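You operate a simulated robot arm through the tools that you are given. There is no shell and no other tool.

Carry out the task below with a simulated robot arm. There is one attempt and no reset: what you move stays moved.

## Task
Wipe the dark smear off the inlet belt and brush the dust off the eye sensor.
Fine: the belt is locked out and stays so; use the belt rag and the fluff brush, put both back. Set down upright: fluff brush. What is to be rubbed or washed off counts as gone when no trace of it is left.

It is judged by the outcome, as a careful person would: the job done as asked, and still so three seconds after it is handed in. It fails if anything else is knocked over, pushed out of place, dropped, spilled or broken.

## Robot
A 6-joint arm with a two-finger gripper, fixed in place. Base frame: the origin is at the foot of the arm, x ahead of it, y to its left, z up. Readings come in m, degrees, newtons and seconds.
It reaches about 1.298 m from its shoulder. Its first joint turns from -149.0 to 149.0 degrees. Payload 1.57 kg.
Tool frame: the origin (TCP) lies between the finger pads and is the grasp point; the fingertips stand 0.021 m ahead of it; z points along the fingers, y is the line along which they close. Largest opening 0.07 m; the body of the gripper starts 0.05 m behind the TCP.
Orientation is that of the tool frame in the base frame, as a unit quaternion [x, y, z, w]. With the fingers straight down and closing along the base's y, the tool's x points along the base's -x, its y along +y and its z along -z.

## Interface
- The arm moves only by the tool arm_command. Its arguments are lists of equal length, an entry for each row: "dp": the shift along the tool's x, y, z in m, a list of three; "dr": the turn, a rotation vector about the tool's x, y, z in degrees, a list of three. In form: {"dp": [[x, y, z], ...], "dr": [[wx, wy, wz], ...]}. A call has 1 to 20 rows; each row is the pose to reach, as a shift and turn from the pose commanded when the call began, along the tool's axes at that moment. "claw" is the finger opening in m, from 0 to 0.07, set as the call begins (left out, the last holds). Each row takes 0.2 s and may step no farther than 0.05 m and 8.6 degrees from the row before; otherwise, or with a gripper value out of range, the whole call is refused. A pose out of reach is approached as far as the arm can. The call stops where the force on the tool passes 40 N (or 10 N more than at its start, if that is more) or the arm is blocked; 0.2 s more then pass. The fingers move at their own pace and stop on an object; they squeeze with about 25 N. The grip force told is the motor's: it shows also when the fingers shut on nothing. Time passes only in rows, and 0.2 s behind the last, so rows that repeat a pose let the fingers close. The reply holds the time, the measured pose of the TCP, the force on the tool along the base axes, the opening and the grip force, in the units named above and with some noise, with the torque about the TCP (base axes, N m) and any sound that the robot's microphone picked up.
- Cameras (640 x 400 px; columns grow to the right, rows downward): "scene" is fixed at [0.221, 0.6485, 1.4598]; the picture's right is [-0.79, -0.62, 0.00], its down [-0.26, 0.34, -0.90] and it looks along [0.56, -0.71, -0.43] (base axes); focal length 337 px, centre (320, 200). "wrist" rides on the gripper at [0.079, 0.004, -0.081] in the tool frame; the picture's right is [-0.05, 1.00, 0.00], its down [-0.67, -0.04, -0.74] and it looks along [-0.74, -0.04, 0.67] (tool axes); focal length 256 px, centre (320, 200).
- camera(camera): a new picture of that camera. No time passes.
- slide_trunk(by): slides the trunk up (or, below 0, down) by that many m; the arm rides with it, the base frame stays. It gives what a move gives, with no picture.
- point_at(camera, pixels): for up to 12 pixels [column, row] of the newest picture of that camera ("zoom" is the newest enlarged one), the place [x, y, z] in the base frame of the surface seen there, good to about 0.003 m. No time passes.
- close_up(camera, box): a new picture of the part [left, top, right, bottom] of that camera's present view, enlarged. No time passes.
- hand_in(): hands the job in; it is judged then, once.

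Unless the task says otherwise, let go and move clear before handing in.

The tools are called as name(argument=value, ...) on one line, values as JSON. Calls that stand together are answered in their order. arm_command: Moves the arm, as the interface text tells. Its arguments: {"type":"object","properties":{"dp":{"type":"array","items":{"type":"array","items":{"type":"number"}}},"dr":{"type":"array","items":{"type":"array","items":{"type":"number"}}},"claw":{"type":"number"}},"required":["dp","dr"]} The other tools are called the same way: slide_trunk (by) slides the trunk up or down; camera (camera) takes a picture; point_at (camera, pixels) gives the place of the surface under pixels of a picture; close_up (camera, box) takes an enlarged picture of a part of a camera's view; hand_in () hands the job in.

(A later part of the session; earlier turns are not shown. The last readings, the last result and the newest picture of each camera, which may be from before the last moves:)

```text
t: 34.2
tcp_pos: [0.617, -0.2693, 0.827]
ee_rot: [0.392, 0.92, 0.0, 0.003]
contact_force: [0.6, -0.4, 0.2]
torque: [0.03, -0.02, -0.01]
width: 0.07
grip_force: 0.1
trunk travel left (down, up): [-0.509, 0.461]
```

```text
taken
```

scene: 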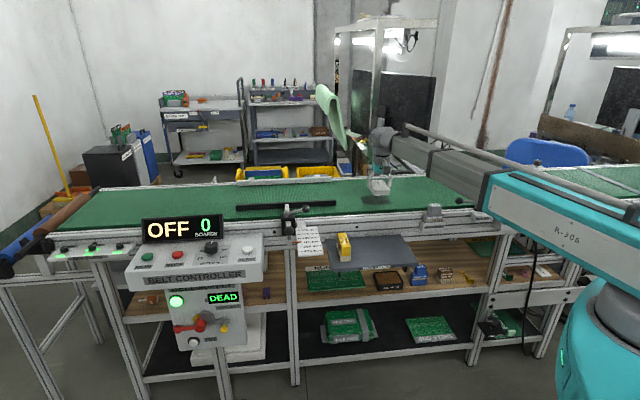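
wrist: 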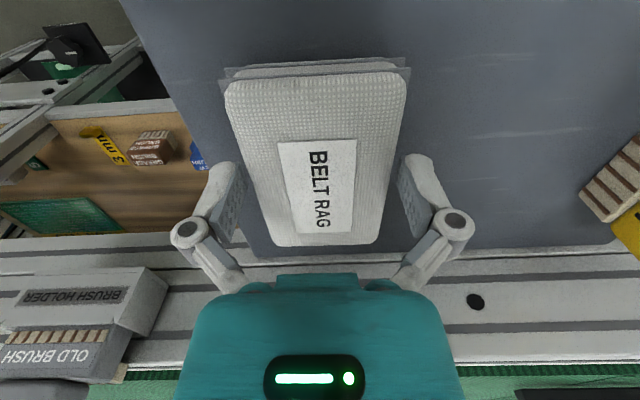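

The rag is released and lying flat. I'll raise the gripper, then step back and check the belt.

slide_trunk(by=0.14)

arm_command(dp=[[0.04, 0.03, 0], [0.08, 0.06, 0], [0.12, 0.09, 0], [0.15, 0.12, 0], [0.15, 0.12, 0]], dr=[[0, 0, 0], [0, 0, 0], [0, 0, 0], [0, 0, 0], [0, 0, 0]])

camera(camera="wrist")

close_up(camera="scene", box=[330, 170, 426, 230])

camera(camera="scene")

```text
t: 35.9
tcp_pos: [0.6175, -0.2693, 0.9682]
ee_rot: [0.392, 0.92, -0.001, 0.003]
contact_force: [-0.3, 0.0, 0.5]
torque: [0.01, -0.04, 0.0]
width: 0.0701
grip_force: 0.0
trunk travel left (down, up): [-0.649, 0.321]
```

```text
t: 37.1
tcp_pos: [0.5989, -0.0773, 0.9686]
ee_rot: [0.392, 0.92, -0.001, 0.002]
contact_force: [-0.3, -0.4, 0.3]
torque: [-0.02, -0.01, 0.0]
width: 0.0701
grip_force: 0.0
out of reach, approached as far as the arm can: row 2
trunk travel left (down, up): [-0.649, 0.321]
```

```text
taken
```

wrist: 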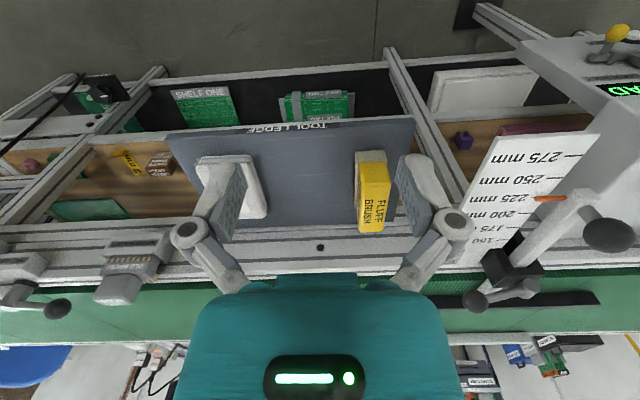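

```text
6.67 times, centred on (378, 200) of scene
```

zoom: 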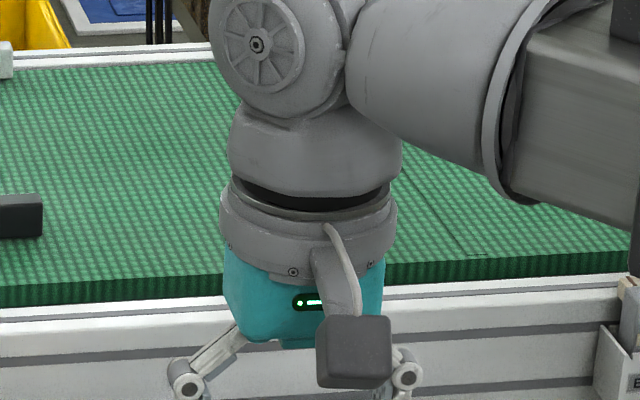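

```text
taken
```

scene: 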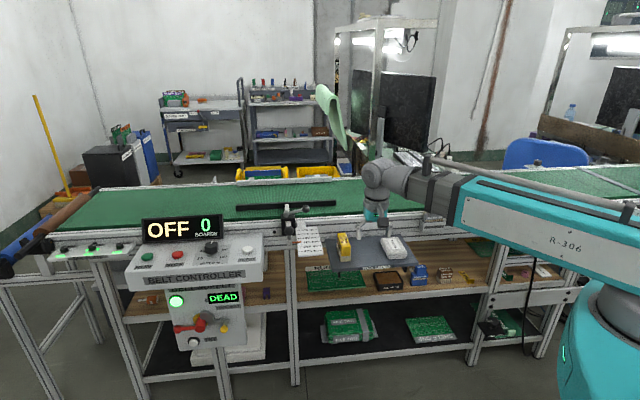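

The brush is visible at wrist (372,190). I'll zoom in on it and measure its body edges.

close_up(camera="wrist", box=[324, 140, 420, 200])

close_up(camera="wrist", box=[324, 180, 420, 240])

point_at(camera="wrist", pixels=[[362, 175], [375, 170], [388, 175], [361, 190], [374, 190], [389, 190], [360, 215], [372, 215], [384, 215], [370, 228], [370, 155], [380, 155]])

```text
6.67 times, centred on (372, 170) of wrist
```

zoom: 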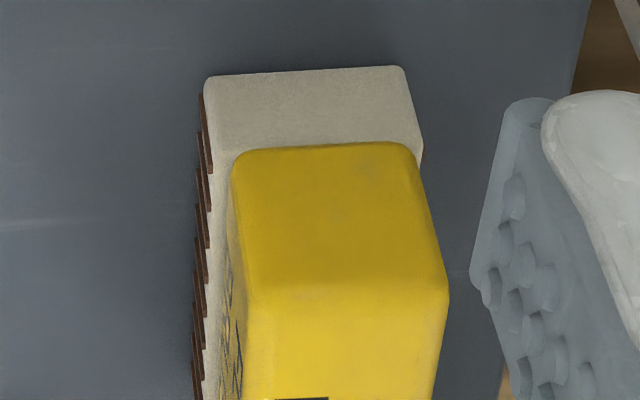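

```text
6.67 times, centred on (372, 210) of wrist
```

zoom: 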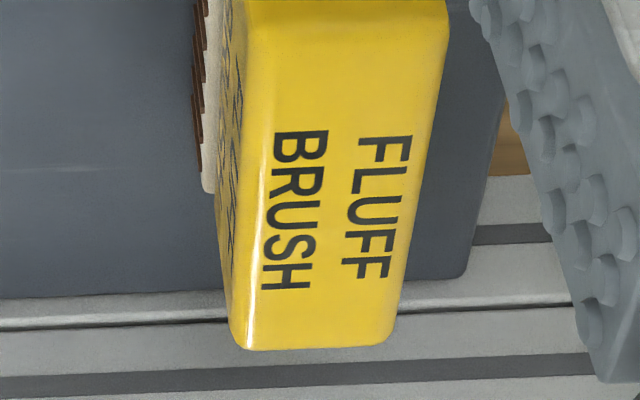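

```text
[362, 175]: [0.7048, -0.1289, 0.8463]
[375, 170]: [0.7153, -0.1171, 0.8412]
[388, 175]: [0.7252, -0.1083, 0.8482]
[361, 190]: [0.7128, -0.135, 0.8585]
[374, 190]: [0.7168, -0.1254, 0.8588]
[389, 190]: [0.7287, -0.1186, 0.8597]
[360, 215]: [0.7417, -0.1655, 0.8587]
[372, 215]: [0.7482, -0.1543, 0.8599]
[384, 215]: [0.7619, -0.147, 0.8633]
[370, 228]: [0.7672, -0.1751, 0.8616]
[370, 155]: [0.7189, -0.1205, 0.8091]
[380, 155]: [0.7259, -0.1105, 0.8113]
```

The brush is centred at about u=0.4325, n=0.622, aligned with the gripper. I'll check the gauge plate clearance before going over.

point_at(camera="scene", pixels=[[298, 228], [317, 228], [322, 252], [300, 255], [290, 230], [288, 218]])

arm_command(dp=[[-0.04, 0.014, 0], [-0.08, 0.028, 0], [-0.12, 0.042, 0], [-0.152, 0.054, 0], [-0.152, 0.054, 0], [-0.152, 0.054, 0]], dr=[[0, 0, 0], [0, 0, 0], [0, 0, 0], [0, 0, 0], [0, 0, 0], [0, 0, 0]])

camera(camera="wrist")

```text
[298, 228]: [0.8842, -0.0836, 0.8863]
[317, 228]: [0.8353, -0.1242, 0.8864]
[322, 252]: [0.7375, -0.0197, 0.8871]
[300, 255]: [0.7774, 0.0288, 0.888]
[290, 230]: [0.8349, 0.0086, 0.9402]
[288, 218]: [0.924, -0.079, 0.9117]
```

```text
t: 38.5
tcp_pos: [0.7415, -0.1499, 0.9683]
ee_rot: [0.391, 0.92, 0.0, 0.003]
contact_force: [1.3, 0.0, -0.1]
torque: [0.03, -0.01, 0.0]
width: 0.0699
grip_force: 0.0
trunk travel left (down, up): [-0.649, 0.321]
```

```text
taken
```

wrist: 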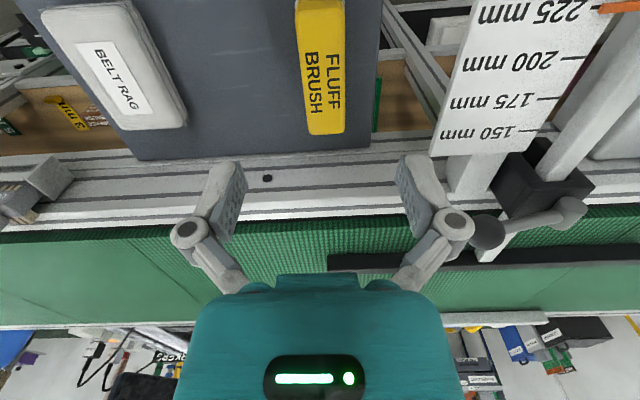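

The gauge plate edge is at u≈0.517, which leaves 3 cm of clearance. I'll nudge 2.5 mm and descend most of the way.

arm_command(dp=[[0, 0.0025, 0], [0, 0.0025, 0]], dr=[[0, 0, 0], [0, 0, 0]])

slide_trunk(by=-0.075)

camera(camera="wrist")

close_up(camera="scene", box=[280, 190, 440, 290])

```text
t: 39.1
tcp_pos: [0.7429, -0.1498, 0.967]
ee_rot: [0.392, 0.92, -0.001, 0.003]
contact_force: [0.2, 0.5, -0.7]
torque: [0.0, 0.02, 0.01]
width: 0.0699
grip_force: 0.0
trunk travel left (down, up): [-0.649, 0.321]
```

```text
t: 40.2
tcp_pos: [0.7455, -0.1501, 0.8922]
ee_rot: [0.392, 0.92, 0.0, 0.002]
contact_force: [-0.1, 0.0, 0.2]
torque: [0.01, 0.01, -0.01]
width: 0.0701
grip_force: 0.1
trunk travel left (down, up): [-0.574, 0.396]
```

```text
taken
```

wrist: 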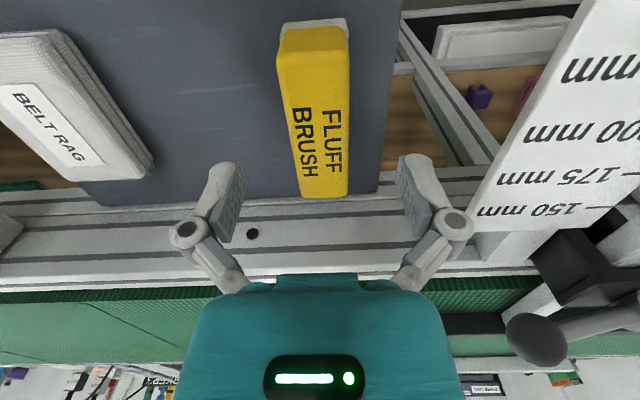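

```text
4.00 times, centred on (360, 240) of scene
```

zoom: 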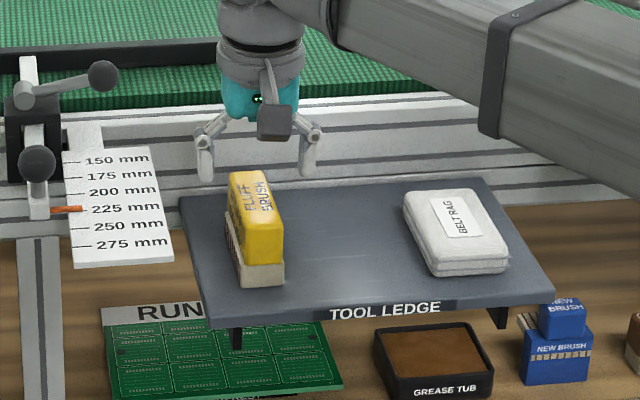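

Brush alignment is good. I'll descend 46 mm to straddle the brush body.

slide_trunk(by=-0.046)

camera(camera="wrist")

close_up(camera="scene", box=[300, 210, 380, 260])

```text
t: 41.1
tcp_pos: [0.7445, -0.1501, 0.8464]
ee_rot: [0.393, 0.92, 0.0, 0.002]
contact_force: [-1.3, -0.4, 0.3]
torque: [0.0, 0.03, 0.0]
width: 0.0701
grip_force: 0.0
trunk travel left (down, up): [-0.528, 0.442]
```

```text
taken
```

wrist: 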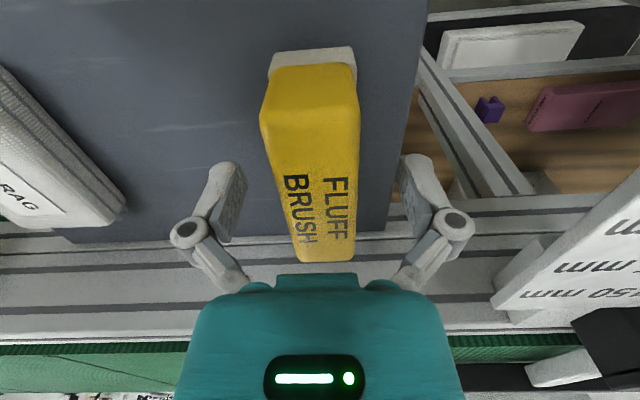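

```text
8.00 times, centred on (340, 235) of scene
```

zoom: 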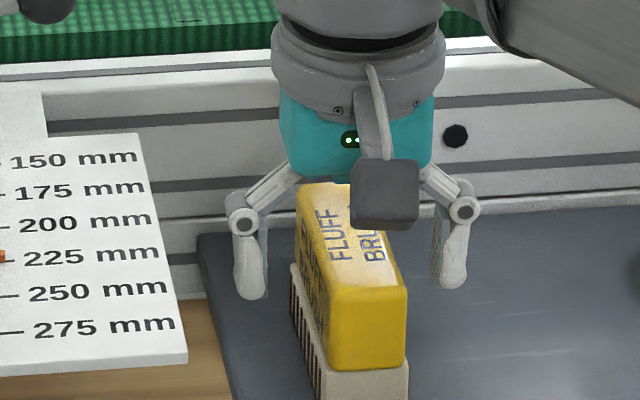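

The fingers straddle the brush body evenly, so I'll close.

arm_command(dp=[[0, 0, 0], [0, 0, 0], [0, 0, 0], [0, 0, 0], [0, 0, 0]], dr=[[0, 0, 0], [0, 0, 0], [0, 0, 0], [0, 0, 0], [0, 0, 0]], claw=0.01)

camera(camera="wrist")

```text
t: 42.3
tcp_pos: [0.744, -0.1503, 0.8475]
ee_rot: [0.393, 0.92, -0.001, 0.004]
contact_force: [0.2, -0.6, 1.7]
torque: [-0.03, -0.07, 0.02]
width: 0.0312
grip_force: 25.0
trunk travel left (down, up): [-0.528, 0.442]
```

```text
taken
```

wrist: 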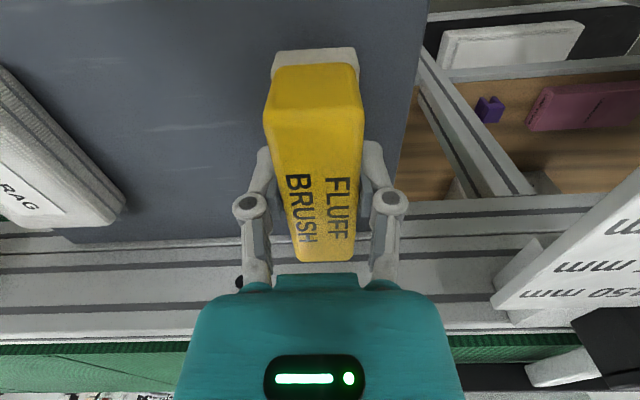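

The brush is gripped at 0.031 m. I'll lift it 0.2 m.

slide_trunk(by=0.2)

camera(camera="wrist")

camera(camera="scene")

```text
t: 44.4
tcp_pos: [0.7448, -0.1482, 1.0466]
ee_rot: [0.393, 0.92, -0.001, 0.003]
contact_force: [-0.7, 0.0, -0.7]
torque: [0.03, -0.04, 0.01]
width: 0.031
grip_force: 25.5
trunk travel left (down, up): [-0.728, 0.242]
```

```text
taken
```

wrist: 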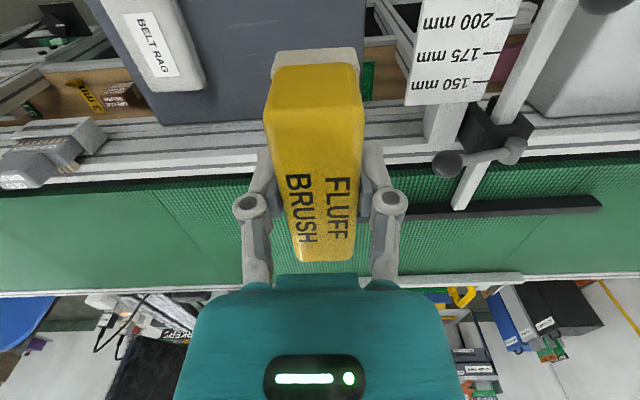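

```text
taken
```

scene: 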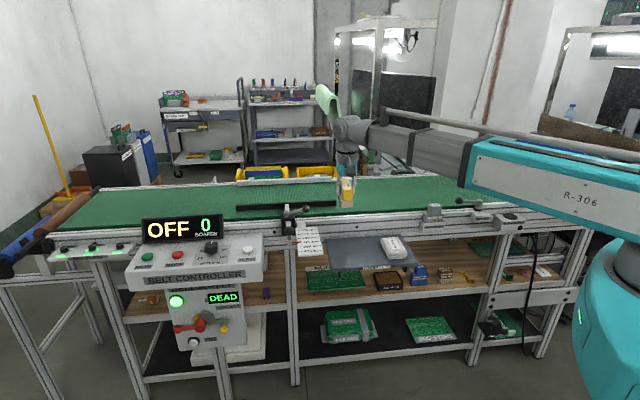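

The brush is held securely and the belt near (376,200) looks clean. I'll start the traverse along the belt toward the sensor at safe height.

arm_command(dp=[[0.003, -0.04, 0], [0.006, -0.08, 0], [0.01, -0.12, 0], [0.014, -0.16, 0], [0.018, -0.2, 0], [0.022, -0.24, 0], [0.026, -0.28, 0], [0.03, -0.32, 0], [0.034, -0.36, 0], [0.034, -0.4, 0], [0.034, -0.43, 0], [0.034, -0.43, 0]], dr=[[0, 0, 0], [0, 0, 0], [0, 0, 0], [0, 0, 0], [0, 0, 0], [0, 0, 0], [0, 0, 0], [0, 0, 0], [0, 0, 0], [0, 0, 0], [0, 0, 0], [0, 0, 0]])

camera(camera="scene")

close_up(camera="scene", box=[330, 170, 426, 230])

camera(camera="wrist")

```text
t: 47.0
tcp_pos: [0.4115, -0.4235, 1.0463]
ee_rot: [0.393, 0.92, -0.001, 0.003]
contact_force: [0.1, -0.3, -1.1]
torque: [0.03, 0.01, -0.03]
width: 0.031
grip_force: 25.0
trunk travel left (down, up): [-0.728, 0.242]
```

```text
taken
```

scene: 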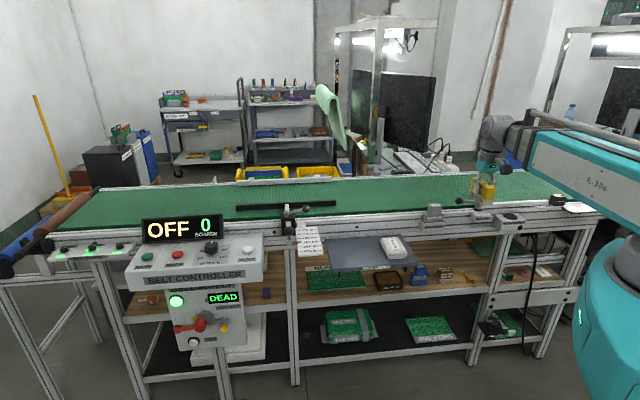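

```text
6.67 times, centred on (378, 200) of scene
```

zoom: 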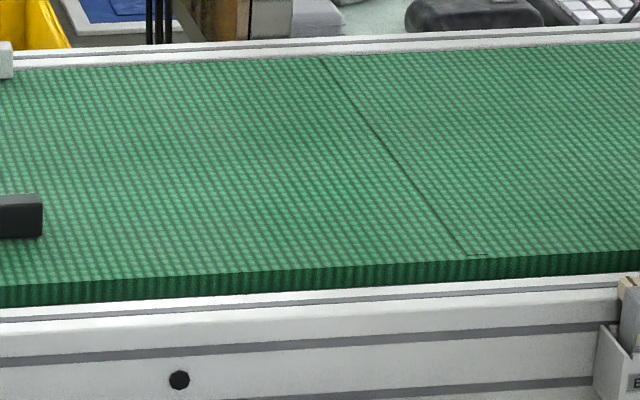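

```text
taken
```

wrist: 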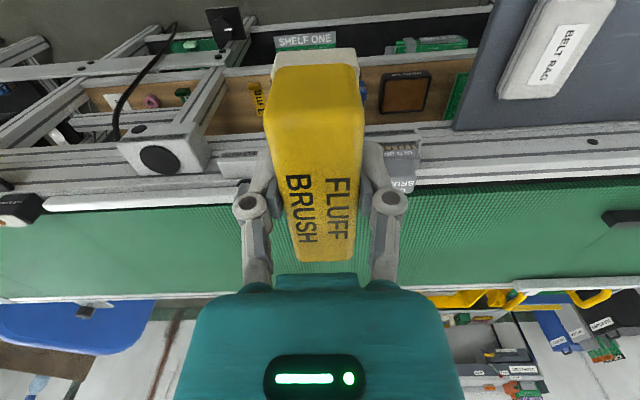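

The belt is completely clean in the zoom. I'll continue along toward the eye sensor.

arm_command(dp=[[0, -0.04, 0], [0, -0.08, 0], [0, -0.12, 0], [0, -0.16, 0], [0, -0.2, 0], [0, -0.24, 0], [0, -0.28, 0], [0, -0.32, 0], [0, -0.36, 0], [0, -0.39, 0], [0, -0.39, 0]], dr=[[0, 0, 0], [0, 0, 0], [0, 0, 0], [0, 0, 0], [0, 0, 0], [0, 0, 0], [0, 0, 0], [0, 0, 0], [0, 0, 0], [0, 0, 0], [0, 0, 0]])

camera(camera="scene")

camera(camera="wrist")

```text
t: 49.4
tcp_pos: [0.1316, -0.6922, 1.0468]
ee_rot: [0.392, 0.92, 0.0, 0.003]
contact_force: [-0.5, 0.5, -1.2]
torque: [0.0, 0.01, 0.02]
width: 0.0313
grip_force: 25.1
trunk travel left (down, up): [-0.728, 0.242]
```

```text
taken
```

scene: 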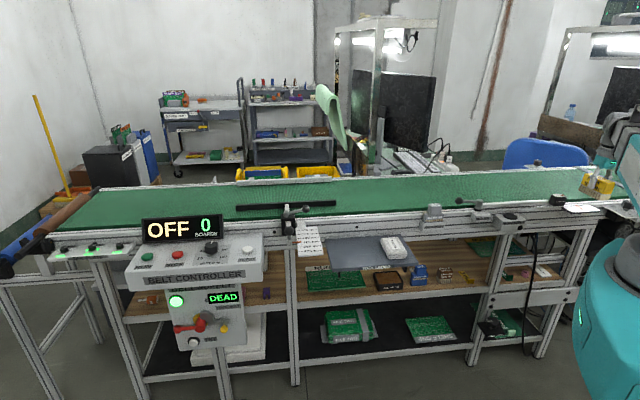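

```text
taken
```

wrist: 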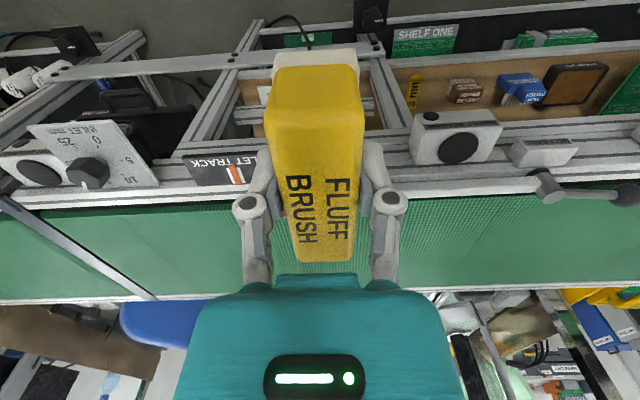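

The sensor is hidden behind the held brush in the wrist view, at about (287,210). I'll zoom in on it from the scene camera to see the dust.

close_up(camera="scene", box=[536, 182, 600, 222])

point_at(camera="zoom", pixels=[[155, 112], [175, 92], [200, 90], [230, 95], [265, 110], [240, 130], [200, 125], [170, 120], [260, 100], [160, 190], [235, 185], [282, 130]])

```text
10.00 times, centred on (568, 202) of scene
```

zoom: 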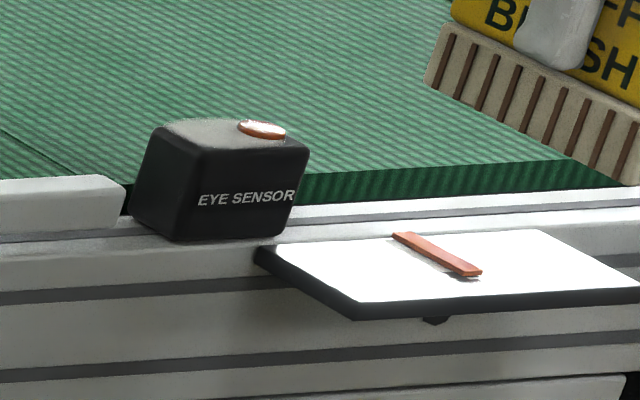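

```text
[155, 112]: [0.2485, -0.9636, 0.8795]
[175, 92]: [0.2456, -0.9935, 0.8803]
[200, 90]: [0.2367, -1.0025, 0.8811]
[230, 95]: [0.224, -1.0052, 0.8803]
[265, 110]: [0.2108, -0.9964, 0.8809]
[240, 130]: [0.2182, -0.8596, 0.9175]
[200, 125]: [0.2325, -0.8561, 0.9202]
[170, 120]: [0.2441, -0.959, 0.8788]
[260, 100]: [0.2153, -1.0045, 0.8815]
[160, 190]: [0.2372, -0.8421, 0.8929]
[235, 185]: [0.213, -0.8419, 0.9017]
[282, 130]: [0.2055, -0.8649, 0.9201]
```

The dusty patch on the sensor top shows at zoom (200,130), with an orange lens ring at (262,130). I'll move sideways so the wrist camera can see the top.

arm_command(dp=[[0.01, 0.04, 0], [0.02, 0.08, 0], [0.03, 0.11, 0], [0.03, 0.11, 0]], dr=[[0, 0, 0], [0, 0, 0], [0, 0, 0], [0, 0, 0]])

camera(camera="wrist")

close_up(camera="wrist", box=[160, 160, 256, 220])

```text
t: 50.4
tcp_pos: [0.1905, -0.5946, 1.0487]
ee_rot: [0.392, 0.92, 0.0, 0.003]
contact_force: [-0.4, -0.7, -0.7]
torque: [0.0, 0.0, 0.01]
width: 0.0313
grip_force: 25.1
trunk travel left (down, up): [-0.728, 0.242]
```

```text
taken
```

wrist: 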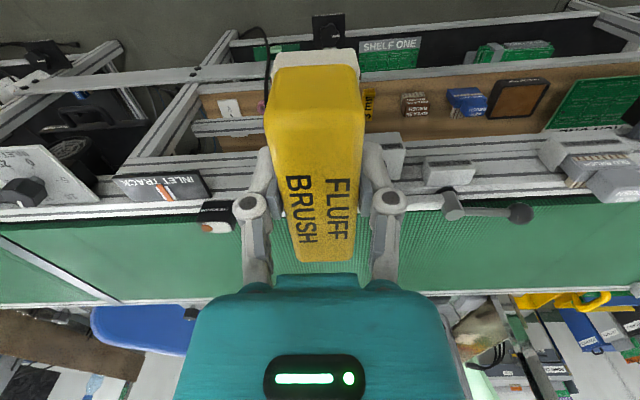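

```text
6.67 times, centred on (208, 190) of wrist
```

zoom: 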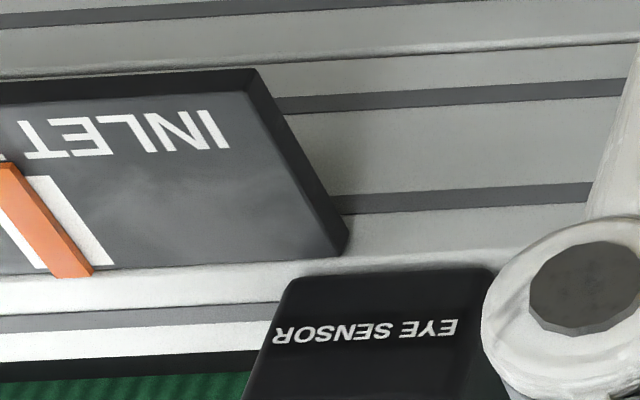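

The sensor's now at (215,215), partly hidden by the finger. I'll shift a little more.

arm_command(dp=[[0, 0.035, 0], [0, 0.07, 0], [0, 0.07, 0]], dr=[[0, 0, 0], [0, 0, 0], [0, 0, 0]])

camera(camera="wrist")

close_up(camera="wrist", box=[120, 180, 216, 240])

```text
t: 51.2
tcp_pos: [0.2395, -0.5469, 1.0469]
ee_rot: [0.392, 0.92, 0.0, 0.002]
contact_force: [1.0, -0.2, -0.1]
torque: [-0.02, 0.0, 0.0]
width: 0.0312
grip_force: 25.3
trunk travel left (down, up): [-0.728, 0.242]
```

```text
taken
```

wrist: 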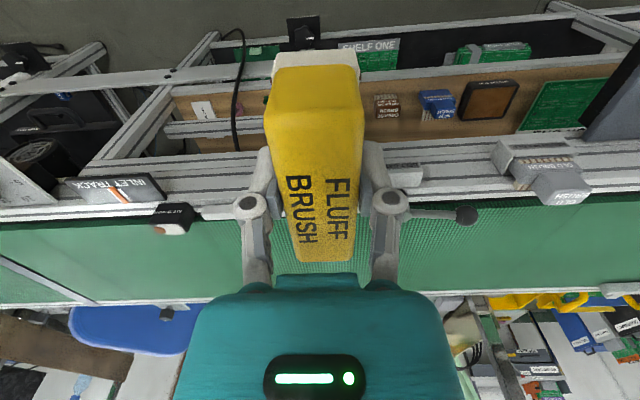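

```text
6.67 times, centred on (168, 210) of wrist
```

zoom: 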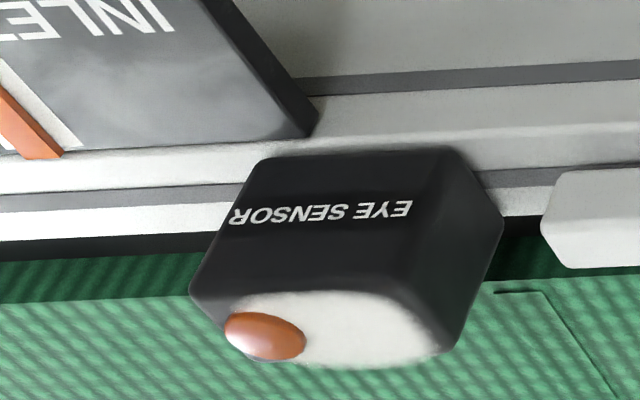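

The dust is a whitish oval on the sensor's top at zoom (370,330), beside the orange lens (265,335). I'll measure these.

point_at(camera="zoom", pixels=[[265, 335], [240, 300], [310, 300], [360, 300], [405, 310], [440, 350], [380, 350], [330, 355], [220, 300], [450, 320], [420, 280], [260, 165]])

point_at(camera="zoom", pixels=[[380, 200], [300, 250], [440, 160], [480, 240], [560, 230], [150, 120], [290, 120], [360, 364], [300, 357], [230, 350], [197, 297], [560, 180]])

```text
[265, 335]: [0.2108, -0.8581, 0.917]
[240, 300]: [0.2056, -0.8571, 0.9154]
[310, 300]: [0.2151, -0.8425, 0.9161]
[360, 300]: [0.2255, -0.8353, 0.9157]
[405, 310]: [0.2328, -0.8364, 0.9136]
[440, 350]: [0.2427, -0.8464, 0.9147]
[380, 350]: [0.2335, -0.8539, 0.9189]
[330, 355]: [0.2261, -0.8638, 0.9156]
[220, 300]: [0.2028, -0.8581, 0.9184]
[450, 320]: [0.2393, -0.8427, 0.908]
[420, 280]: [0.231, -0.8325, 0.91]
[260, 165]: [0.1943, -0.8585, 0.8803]
```

```text
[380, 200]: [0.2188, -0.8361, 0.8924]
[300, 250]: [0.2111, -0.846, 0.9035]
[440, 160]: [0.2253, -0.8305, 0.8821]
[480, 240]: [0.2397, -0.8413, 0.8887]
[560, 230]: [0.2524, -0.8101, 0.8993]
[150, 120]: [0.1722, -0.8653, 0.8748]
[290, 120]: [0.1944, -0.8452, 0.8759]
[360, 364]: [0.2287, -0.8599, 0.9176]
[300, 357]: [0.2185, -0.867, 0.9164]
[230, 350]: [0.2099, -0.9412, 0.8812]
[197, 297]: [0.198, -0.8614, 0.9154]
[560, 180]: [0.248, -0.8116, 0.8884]
```

The dusty top is at z≈0.917, spanning u −0.45…−0.41 and n 0.757…0.781. I'll move the brush right above it at the safe height.

arm_command(dp=[[-0.03, -0.032, 0], [-0.06, -0.064, 0], [-0.09, -0.096, 0], [-0.12, -0.129, 0], [-0.15, -0.162, 0], [-0.18, -0.195, 0], [-0.208, -0.225, 0], [-0.208, -0.225, 0], [-0.208, -0.225, 0]], dr=[[0, 0, 0], [0, 0, 0], [0, 0, 0], [0, 0, 0], [0, 0, 0], [0, 0, 0], [0, 0, 0], [0, 0, 0], [0, 0, 0]])

camera(camera="wrist")

close_up(camera="scene", box=[512, 152, 608, 212])

```text
t: 53.2
tcp_pos: [0.2187, -0.8536, 1.048]
ee_rot: [0.393, 0.92, 0.001, 0.003]
contact_force: [0.2, 0.6, -0.5]
torque: [0.0, 0.02, 0.01]
width: 0.0312
grip_force: 25.5
out of reach, approached as far as the arm can: row 7, 8
trunk travel left (down, up): [-0.728, 0.242]
```

```text
taken
```

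wrist: 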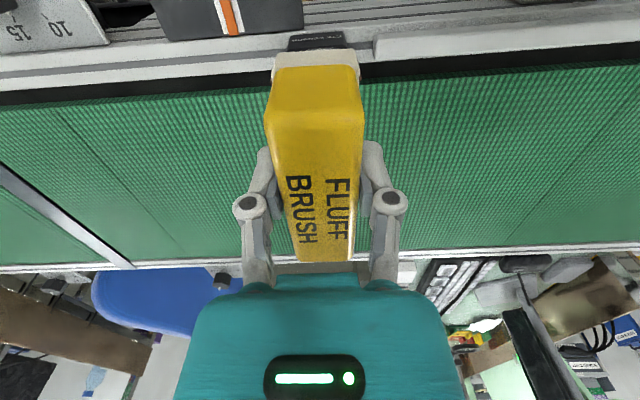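

```text
6.67 times, centred on (560, 182) of scene
```

zoom: 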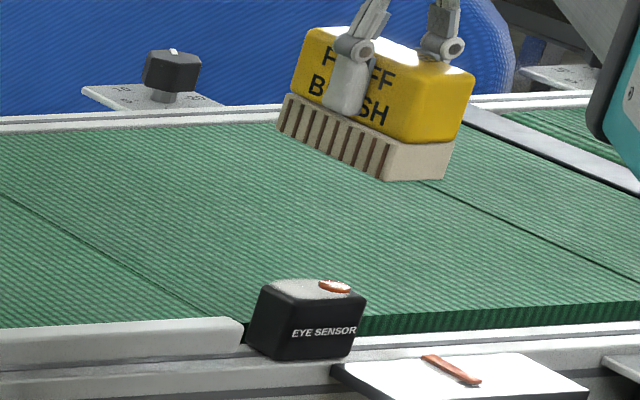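

The brush is over the sensor (u −0.4335, n 0.768), 4 mm off along the belt. I'll correct that and lower to just above the top.

arm_command(dp=[[0, 0.004, 0], [0, 0.004, 0]], dr=[[0, 0, 0], [0, 0, 0]])

slide_trunk(by=-0.065)

close_up(camera="scene", box=[528, 172, 592, 212])

camera(camera="scene")

```text
t: 53.8
tcp_pos: [0.2226, -0.8507, 1.0464]
ee_rot: [0.392, 0.92, -0.001, 0.003]
contact_force: [0.3, -0.5, -1.8]
torque: [0.0, 0.04, 0.0]
width: 0.0312
grip_force: 24.7
trunk travel left (down, up): [-0.728, 0.242]
```

```text
t: 54.9
tcp_pos: [0.2225, -0.8505, 0.982]
ee_rot: [0.392, 0.92, 0.0, 0.003]
contact_force: [0.0, -0.4, -1.5]
torque: [0.0, 0.0, 0.01]
width: 0.0313
grip_force: 24.9
trunk travel left (down, up): [-0.663, 0.307]
```

```text
10.00 times, centred on (560, 192) of scene
```

zoom: 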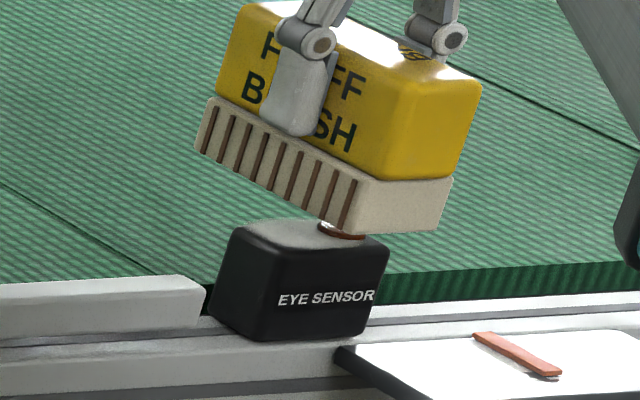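

```text
taken
```

scene: 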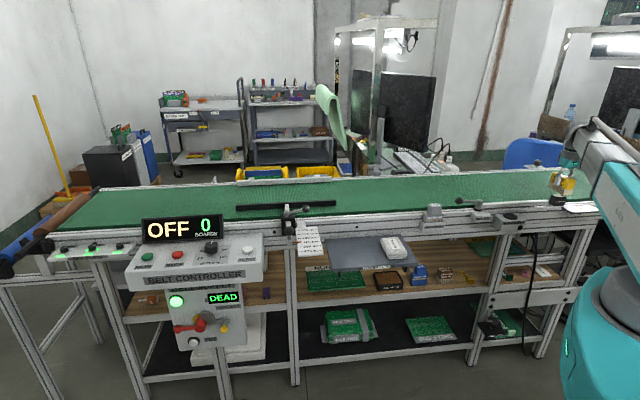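

The bristles are about 17 mm above the sensor top, so I'll lower in small steps.

slide_trunk(by=-0.01)

slide_trunk(by=-0.003)

close_up(camera="scene", box=[528, 172, 592, 212])

```text
t: 55.5
tcp_pos: [0.2229, -0.85, 0.9718]
ee_rot: [0.392, 0.92, 0.0, 0.003]
contact_force: [0.1, -0.2, -0.4]
torque: [-0.02, 0.0, 0.0]
width: 0.0314
grip_force: 24.8
trunk travel left (down, up): [-0.653, 0.317]
```

```text
t: 56.0
tcp_pos: [0.223, -0.8502, 0.9688]
ee_rot: [0.392, 0.92, 0.0, 0.003]
contact_force: [-0.5, -0.1, 0.0]
torque: [0.01, -0.03, -0.01]
width: 0.0312
grip_force: 25.3
trunk travel left (down, up): [-0.65, 0.32]
```

```text
10.00 times, centred on (560, 192) of scene
```

zoom: 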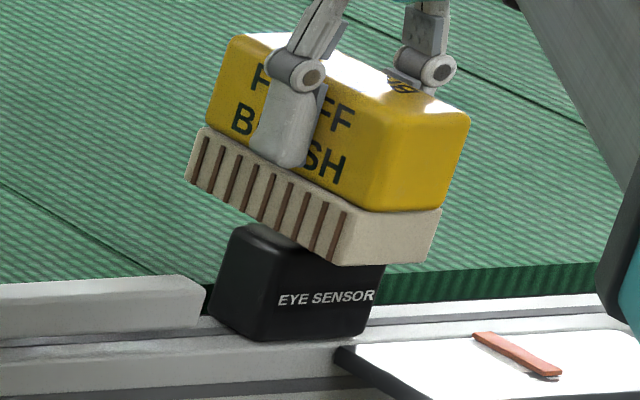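

There's no contact yet at 0.9688, so I'll continue down 2 mm at a time.

slide_trunk(by=-0.002)

```text
t: 56.5
tcp_pos: [0.2225, -0.8494, 0.9671]
ee_rot: [0.392, 0.92, -0.001, 0.003]
contact_force: [-0.1, 0.1, -0.1]
torque: [-0.01, 0.0, 0.0]
width: 0.0314
grip_force: 24.7
trunk travel left (down, up): [-0.648, 0.322]
```

slide_trunk(by=-0.0015)

```text
t: 57.0
tcp_pos: [0.2227, -0.8491, 0.9646]
ee_rot: [0.392, 0.92, 0.0, 0.003]
contact_force: [0.0, -0.2, -1.0]
torque: [-0.01, 0.03, 0.02]
width: 0.0312
grip_force: 25.2
trunk travel left (down, up): [-0.647, 0.323]
```

slide_trunk(by=-0.0015)

```text
t: 57.5
tcp_pos: [0.2234, -0.851, 0.9639]
ee_rot: [0.392, 0.92, 0.0, 0.003]
contact_force: [-0.7, 0.2, -1.1]
torque: [0.0, 0.0, -0.01]
width: 0.0309
grip_force: 24.8
trunk travel left (down, up): [-0.645, 0.325]
```

slide_trunk(by=-0.0015)

close_up(camera="scene", box=[528, 172, 592, 212])

```text
t: 58.0
tcp_pos: [0.2233, -0.8493, 0.9632]
ee_rot: [0.392, 0.92, -0.002, 0.002]
contact_force: [0.5, -2.9, 9.5]
torque: [-0.12, -0.06, 0.01]
width: 0.0311
grip_force: 24.8
trunk travel left (down, up): [-0.644, 0.326]
```

```text
10.00 times, centred on (560, 192) of scene
```

zoom: 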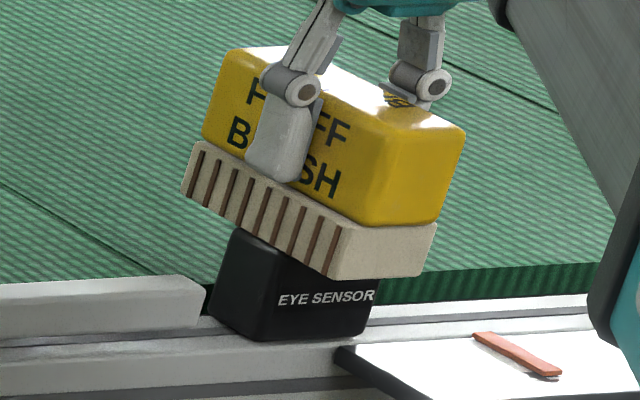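

Contact is made at 9.5 N. I'll stroke gently ±2.5 cm along the belt direction.

arm_command(dp=[[0, 0.008, 0], [0, 0.016, 0], [0, 0.024, 0], [0, 0.016, 0], [0, 0.008, 0], [0, 0, 0], [0, -0.008, 0], [0, -0.016, 0], [0, -0.024, 0], [0, -0.016, 0], [0, -0.008, 0], [0, 0, 0], [0, 0, 0]], dr=[[0, 0, 0], [0, 0, 0], [0, 0, 0], [0, 0, 0], [0, 0, 0], [0, 0, 0], [0, 0, 0], [0, 0, 0], [0, 0, 0], [0, 0, 0], [0, 0, 0], [0, 0, 0], [0, 0, 0]])

close_up(camera="scene", box=[528, 172, 592, 212])

```text
t: 60.8
tcp_pos: [0.2228, -0.8494, 0.9636]
ee_rot: [0.393, 0.92, 0.0, 0.002]
contact_force: [-0.9, -1.7, 8.7]
torque: [-0.06, 0.03, 0.0]
width: 0.0313
grip_force: 25.5
trunk travel left (down, up): [-0.644, 0.326]
```

```text
10.00 times, centred on (560, 192) of scene
```

zoom: 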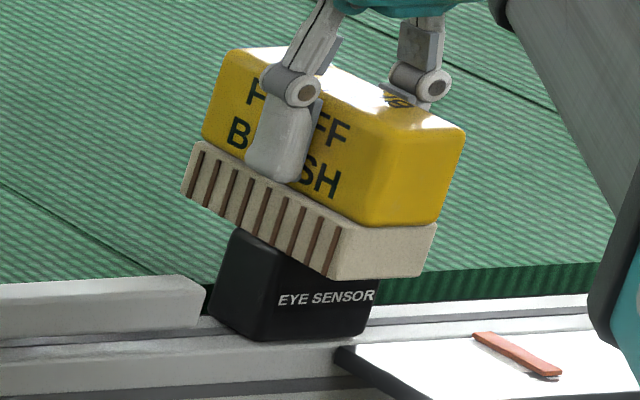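

That stroke went smoothly and the sensor hasn't moved. I'll add a few strokes at different n offsets, then lift and look.

arm_command(dp=[[0.01, 0, 0], [0.015, 0.01, 0], [0.015, 0.02, 0], [0.015, 0.03, 0], [0.01, 0.02, 0], [0.01, 0.005, 0], [0.01, -0.01, 0], [0.01, -0.025, 0], [0, -0.025, 0], [-0.012, -0.025, 0], [-0.012, -0.01, 0], [-0.012, 0.005, 0], [-0.012, 0.02, 0], [-0.012, 0.03, 0], [-0.006, 0.015, 0], [0, 0, 0], [0, 0, 0]], dr=[[0, 0, 0], [0, 0, 0], [0, 0, 0], [0, 0, 0], [0, 0, 0], [0, 0, 0], [0, 0, 0], [0, 0, 0], [0, 0, 0], [0, 0, 0], [0, 0, 0], [0, 0, 0], [0, 0, 0], [0, 0, 0], [0, 0, 0], [0, 0, 0], [0, 0, 0]])

slide_trunk(by=0.08)

close_up(camera="scene", box=[528, 172, 592, 212])

```text
t: 64.4
tcp_pos: [0.2244, -0.8493, 0.9633]
ee_rot: [0.393, 0.92, 0.0, 0.003]
contact_force: [2.3, 0.2, 4.8]
torque: [0.07, -0.12, -0.04]
width: 0.0312
grip_force: 24.8
trunk travel left (down, up): [-0.644, 0.326]
```

```text
t: 65.6
tcp_pos: [0.2264, -0.8489, 1.0414]
ee_rot: [0.392, 0.92, 0.0, 0.003]
contact_force: [-0.6, 0.0, -0.7]
torque: [0.0, 0.0, 0.0]
width: 0.0314
grip_force: 25.1
trunk travel left (down, up): [-0.724, 0.246]
```

```text
10.00 times, centred on (560, 192) of scene
```

zoom: 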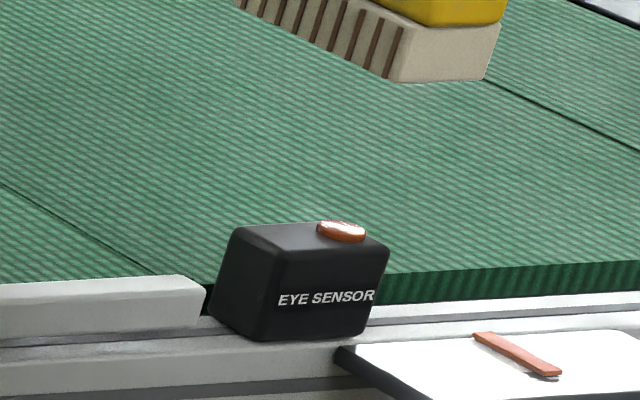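

The top now looks black and clean in the zoom. The lens shows a white patch at (342,228), possibly just a reflection. I'll go to the earlier viewing pose to check with the wrist camera.

arm_command(dp=[[0.03, 0.032, 0], [0.06, 0.064, 0], [0.09, 0.096, 0], [0.12, 0.129, 0], [0.15, 0.162, 0], [0.18, 0.195, 0], [0.208, 0.221, 0], [0.208, 0.221, 0]], dr=[[0, 0, 0], [0, 0, 0], [0, 0, 0], [0, 0, 0], [0, 0, 0], [0, 0, 0], [0, 0, 0], [0, 0, 0]])

close_up(camera="wrist", box=[120, 180, 216, 240])

close_up(camera="wrist", box=[140, 200, 188, 230])

close_up(camera="scene", box=[546, 188, 578, 208])

```text
t: 67.4
tcp_pos: [0.2382, -0.5457, 1.043]
ee_rot: [0.393, 0.919, 0.0, 0.003]
contact_force: [0.0, 1.0, 0.0]
torque: [0.03, 0.03, 0.04]
width: 0.0312
grip_force: 24.9
out of reach, approached as far as the arm can: row 7, 8
trunk travel left (down, up): [-0.724, 0.246]
```

```text
6.67 times, centred on (168, 210) of wrist
```

zoom: 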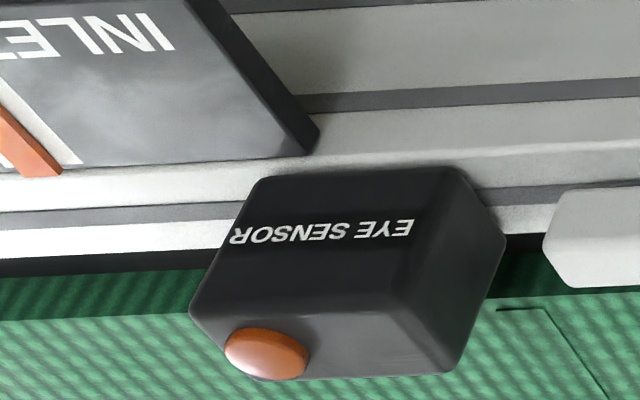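

```text
13.33 times, centred on (164, 215) of wrist
```

zoom: 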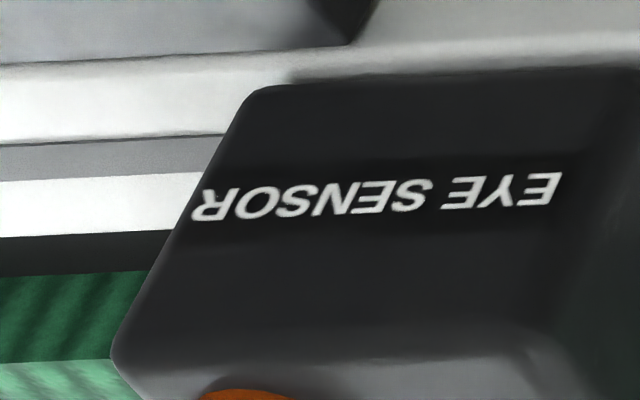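

```text
16.00 times, centred on (562, 198) of scene
```

zoom: 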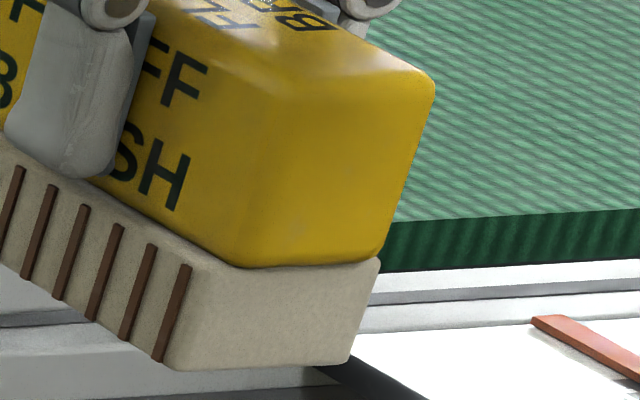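

The sensor top now looks uniformly dark with a clean lens. I'll check it once more, enlarged.

close_up(camera="wrist", box=[142, 214, 198, 249])

```text
11.43 times, centred on (170, 232) of wrist
```

zoom: 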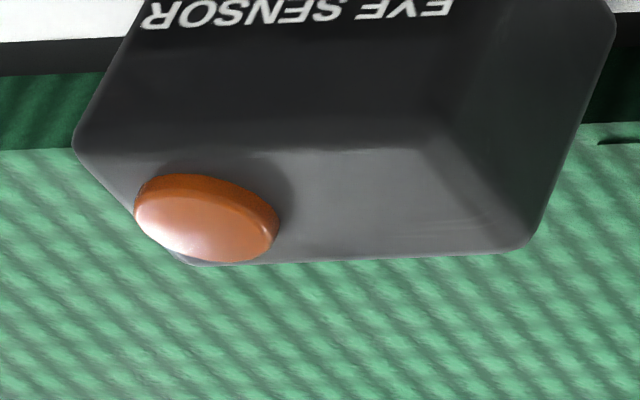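

No dust is left; there's only an even sheen on the top. I'll carry the brush back over its place on the ledge.

arm_command(dp=[[-0.004, 0.04, 0], [-0.008, 0.08, 0], [-0.012, 0.12, 0], [-0.016, 0.16, 0], [-0.02, 0.2, 0], [-0.024, 0.24, 0], [-0.028, 0.28, 0], [-0.032, 0.32, 0], [-0.036, 0.36, 0], [-0.04, 0.4, 0], [-0.044, 0.44, 0], [-0.048, 0.48, 0], [-0.052, 0.52, 0], [-0.056, 0.56, 0], [-0.06, 0.6, 0], [-0.0646, 0.638, 0], [-0.0646, 0.638, 0], [-0.0646, 0.638, 0]], dr=[[0, 0, 0], [0, 0, 0], [0, 0, 0], [0, 0, 0], [0, 0, 0], [0, 0, 0], [0, 0, 0], [0, 0, 0], [0, 0, 0], [0, 0, 0], [0, 0, 0], [0, 0, 0], [0, 0, 0], [0, 0, 0], [0, 0, 0], [0, 0, 0], [0, 0, 0], [0, 0, 0]])

camera(camera="scene")

camera(camera="wrist")

```text
t: 71.2
tcp_pos: [0.7459, -0.1515, 1.0424]
ee_rot: [0.392, 0.92, 0.0, 0.003]
contact_force: [-0.1, -1.0, -1.9]
torque: [0.0, 0.0, -0.04]
width: 0.0311
grip_force: 24.8
out of reach, approached as far as the arm can: row 9, 13, 14
trunk travel left (down, up): [-0.724, 0.246]
```

```text
taken
```

scene: 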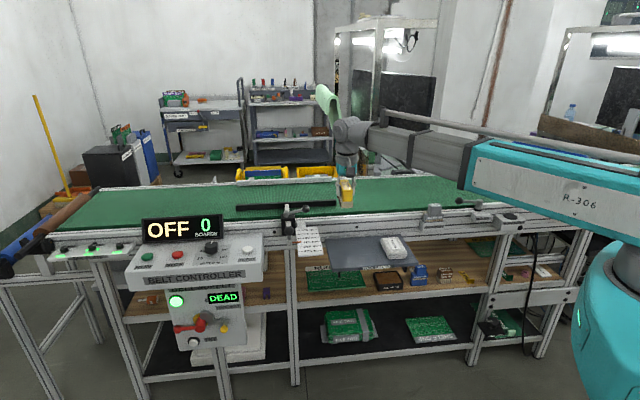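

```text
taken
```

wrist: 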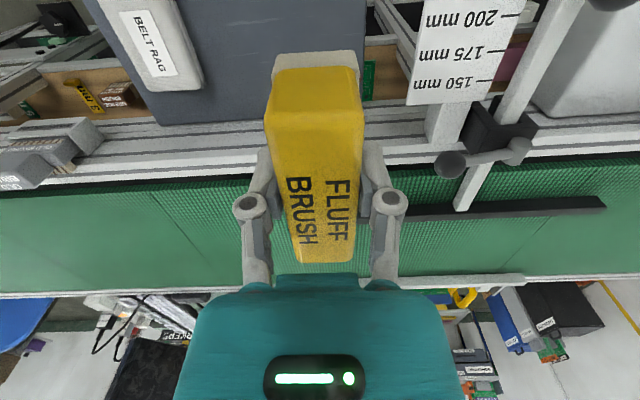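

I'm within 2 mm of the original spot. I'll correct and lower the brush to just above the ledge.

arm_command(dp=[[0.002, 0, 0], [0.002, 0, 0]], dr=[[0, 0, 0], [0, 0, 0]])

slide_trunk(by=-0.185)

slide_trunk(by=-0.005)

close_up(camera="scene", box=[300, 210, 380, 260])

```text
t: 71.8
tcp_pos: [0.7443, -0.1484, 1.0429]
ee_rot: [0.393, 0.92, 0.001, 0.003]
contact_force: [0.3, 0.7, -1.2]
torque: [0.01, -0.02, 0.01]
width: 0.0311
grip_force: 24.7
trunk travel left (down, up): [-0.724, 0.246]
```

```text
t: 73.8
tcp_pos: [0.7438, -0.1496, 0.8581]
ee_rot: [0.393, 0.92, -0.001, 0.003]
contact_force: [1.0, 0.2, 0.3]
torque: [-0.02, 0.01, 0.01]
width: 0.0313
grip_force: 25.0
trunk travel left (down, up): [-0.539, 0.431]
```

```text
t: 74.4
tcp_pos: [0.7438, -0.1493, 0.8544]
ee_rot: [0.393, 0.92, 0.0, 0.003]
contact_force: [0.3, -0.1, -0.5]
torque: [0.01, 0.04, -0.01]
width: 0.031
grip_force: 25.0
trunk travel left (down, up): [-0.534, 0.436]
```

```text
8.00 times, centred on (340, 235) of scene
```

zoom: 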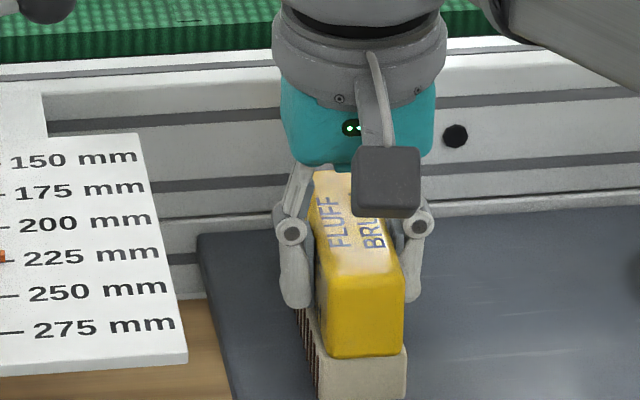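

slide_trunk(by=-0.004)

slide_trunk(by=-0.0015)

```text
t: 74.9
tcp_pos: [0.7436, -0.1493, 0.8491]
ee_rot: [0.392, 0.92, 0.0, 0.002]
contact_force: [-0.2, -0.1, -1.0]
torque: [-0.02, -0.02, 0.02]
width: 0.0311
grip_force: 25.2
trunk travel left (down, up): [-0.53, 0.44]
```

```text
t: 75.4
tcp_pos: [0.7443, -0.1497, 0.8472]
ee_rot: [0.392, 0.92, 0.0, 0.003]
contact_force: [0.2, 0.2, 1.0]
torque: [0.0, -0.04, 0.02]
width: 0.0313
grip_force: 25.0
trunk travel left (down, up): [-0.528, 0.442]
```

Contact is just beginning (z-force from −1 to +1 N). One more millimetre, then I'll release.

slide_trunk(by=-0.001)

arm_command(dp=[[0, 0, 0], [0, 0, 0], [0, 0, 0], [0, 0, 0], [0, 0, 0]], dr=[[0, 0, 0], [0, 0, 0], [0, 0, 0], [0, 0, 0], [0, 0, 0]], claw=0.07)

camera(camera="wrist")

```text
t: 75.9
tcp_pos: [0.7434, -0.1505, 0.8472]
ee_rot: [0.392, 0.92, 0.0, 0.003]
contact_force: [5.0, -1.1, 14.7]
torque: [0.06, -0.04, 0.0]
width: 0.0311
grip_force: 24.8
trunk travel left (down, up): [-0.527, 0.443]
```

```text
t: 77.1
tcp_pos: [0.7433, -0.1493, 0.8467]
ee_rot: [0.392, 0.92, 0.0, 0.003]
contact_force: [-0.5, -0.7, 0.6]
torque: [0.02, 0.0, 0.01]
width: 0.07
grip_force: 0.2
trunk travel left (down, up): [-0.527, 0.443]
```

```text
taken
```

wrist: 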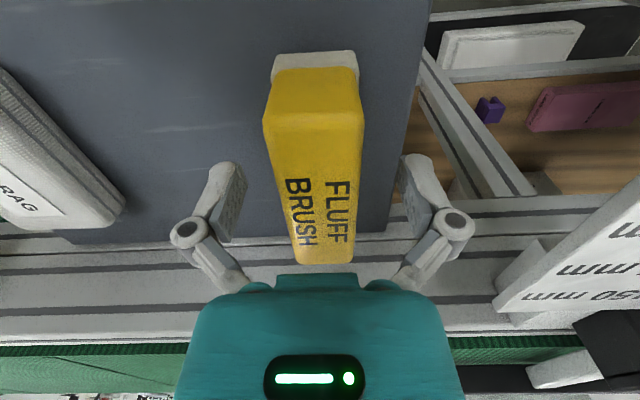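

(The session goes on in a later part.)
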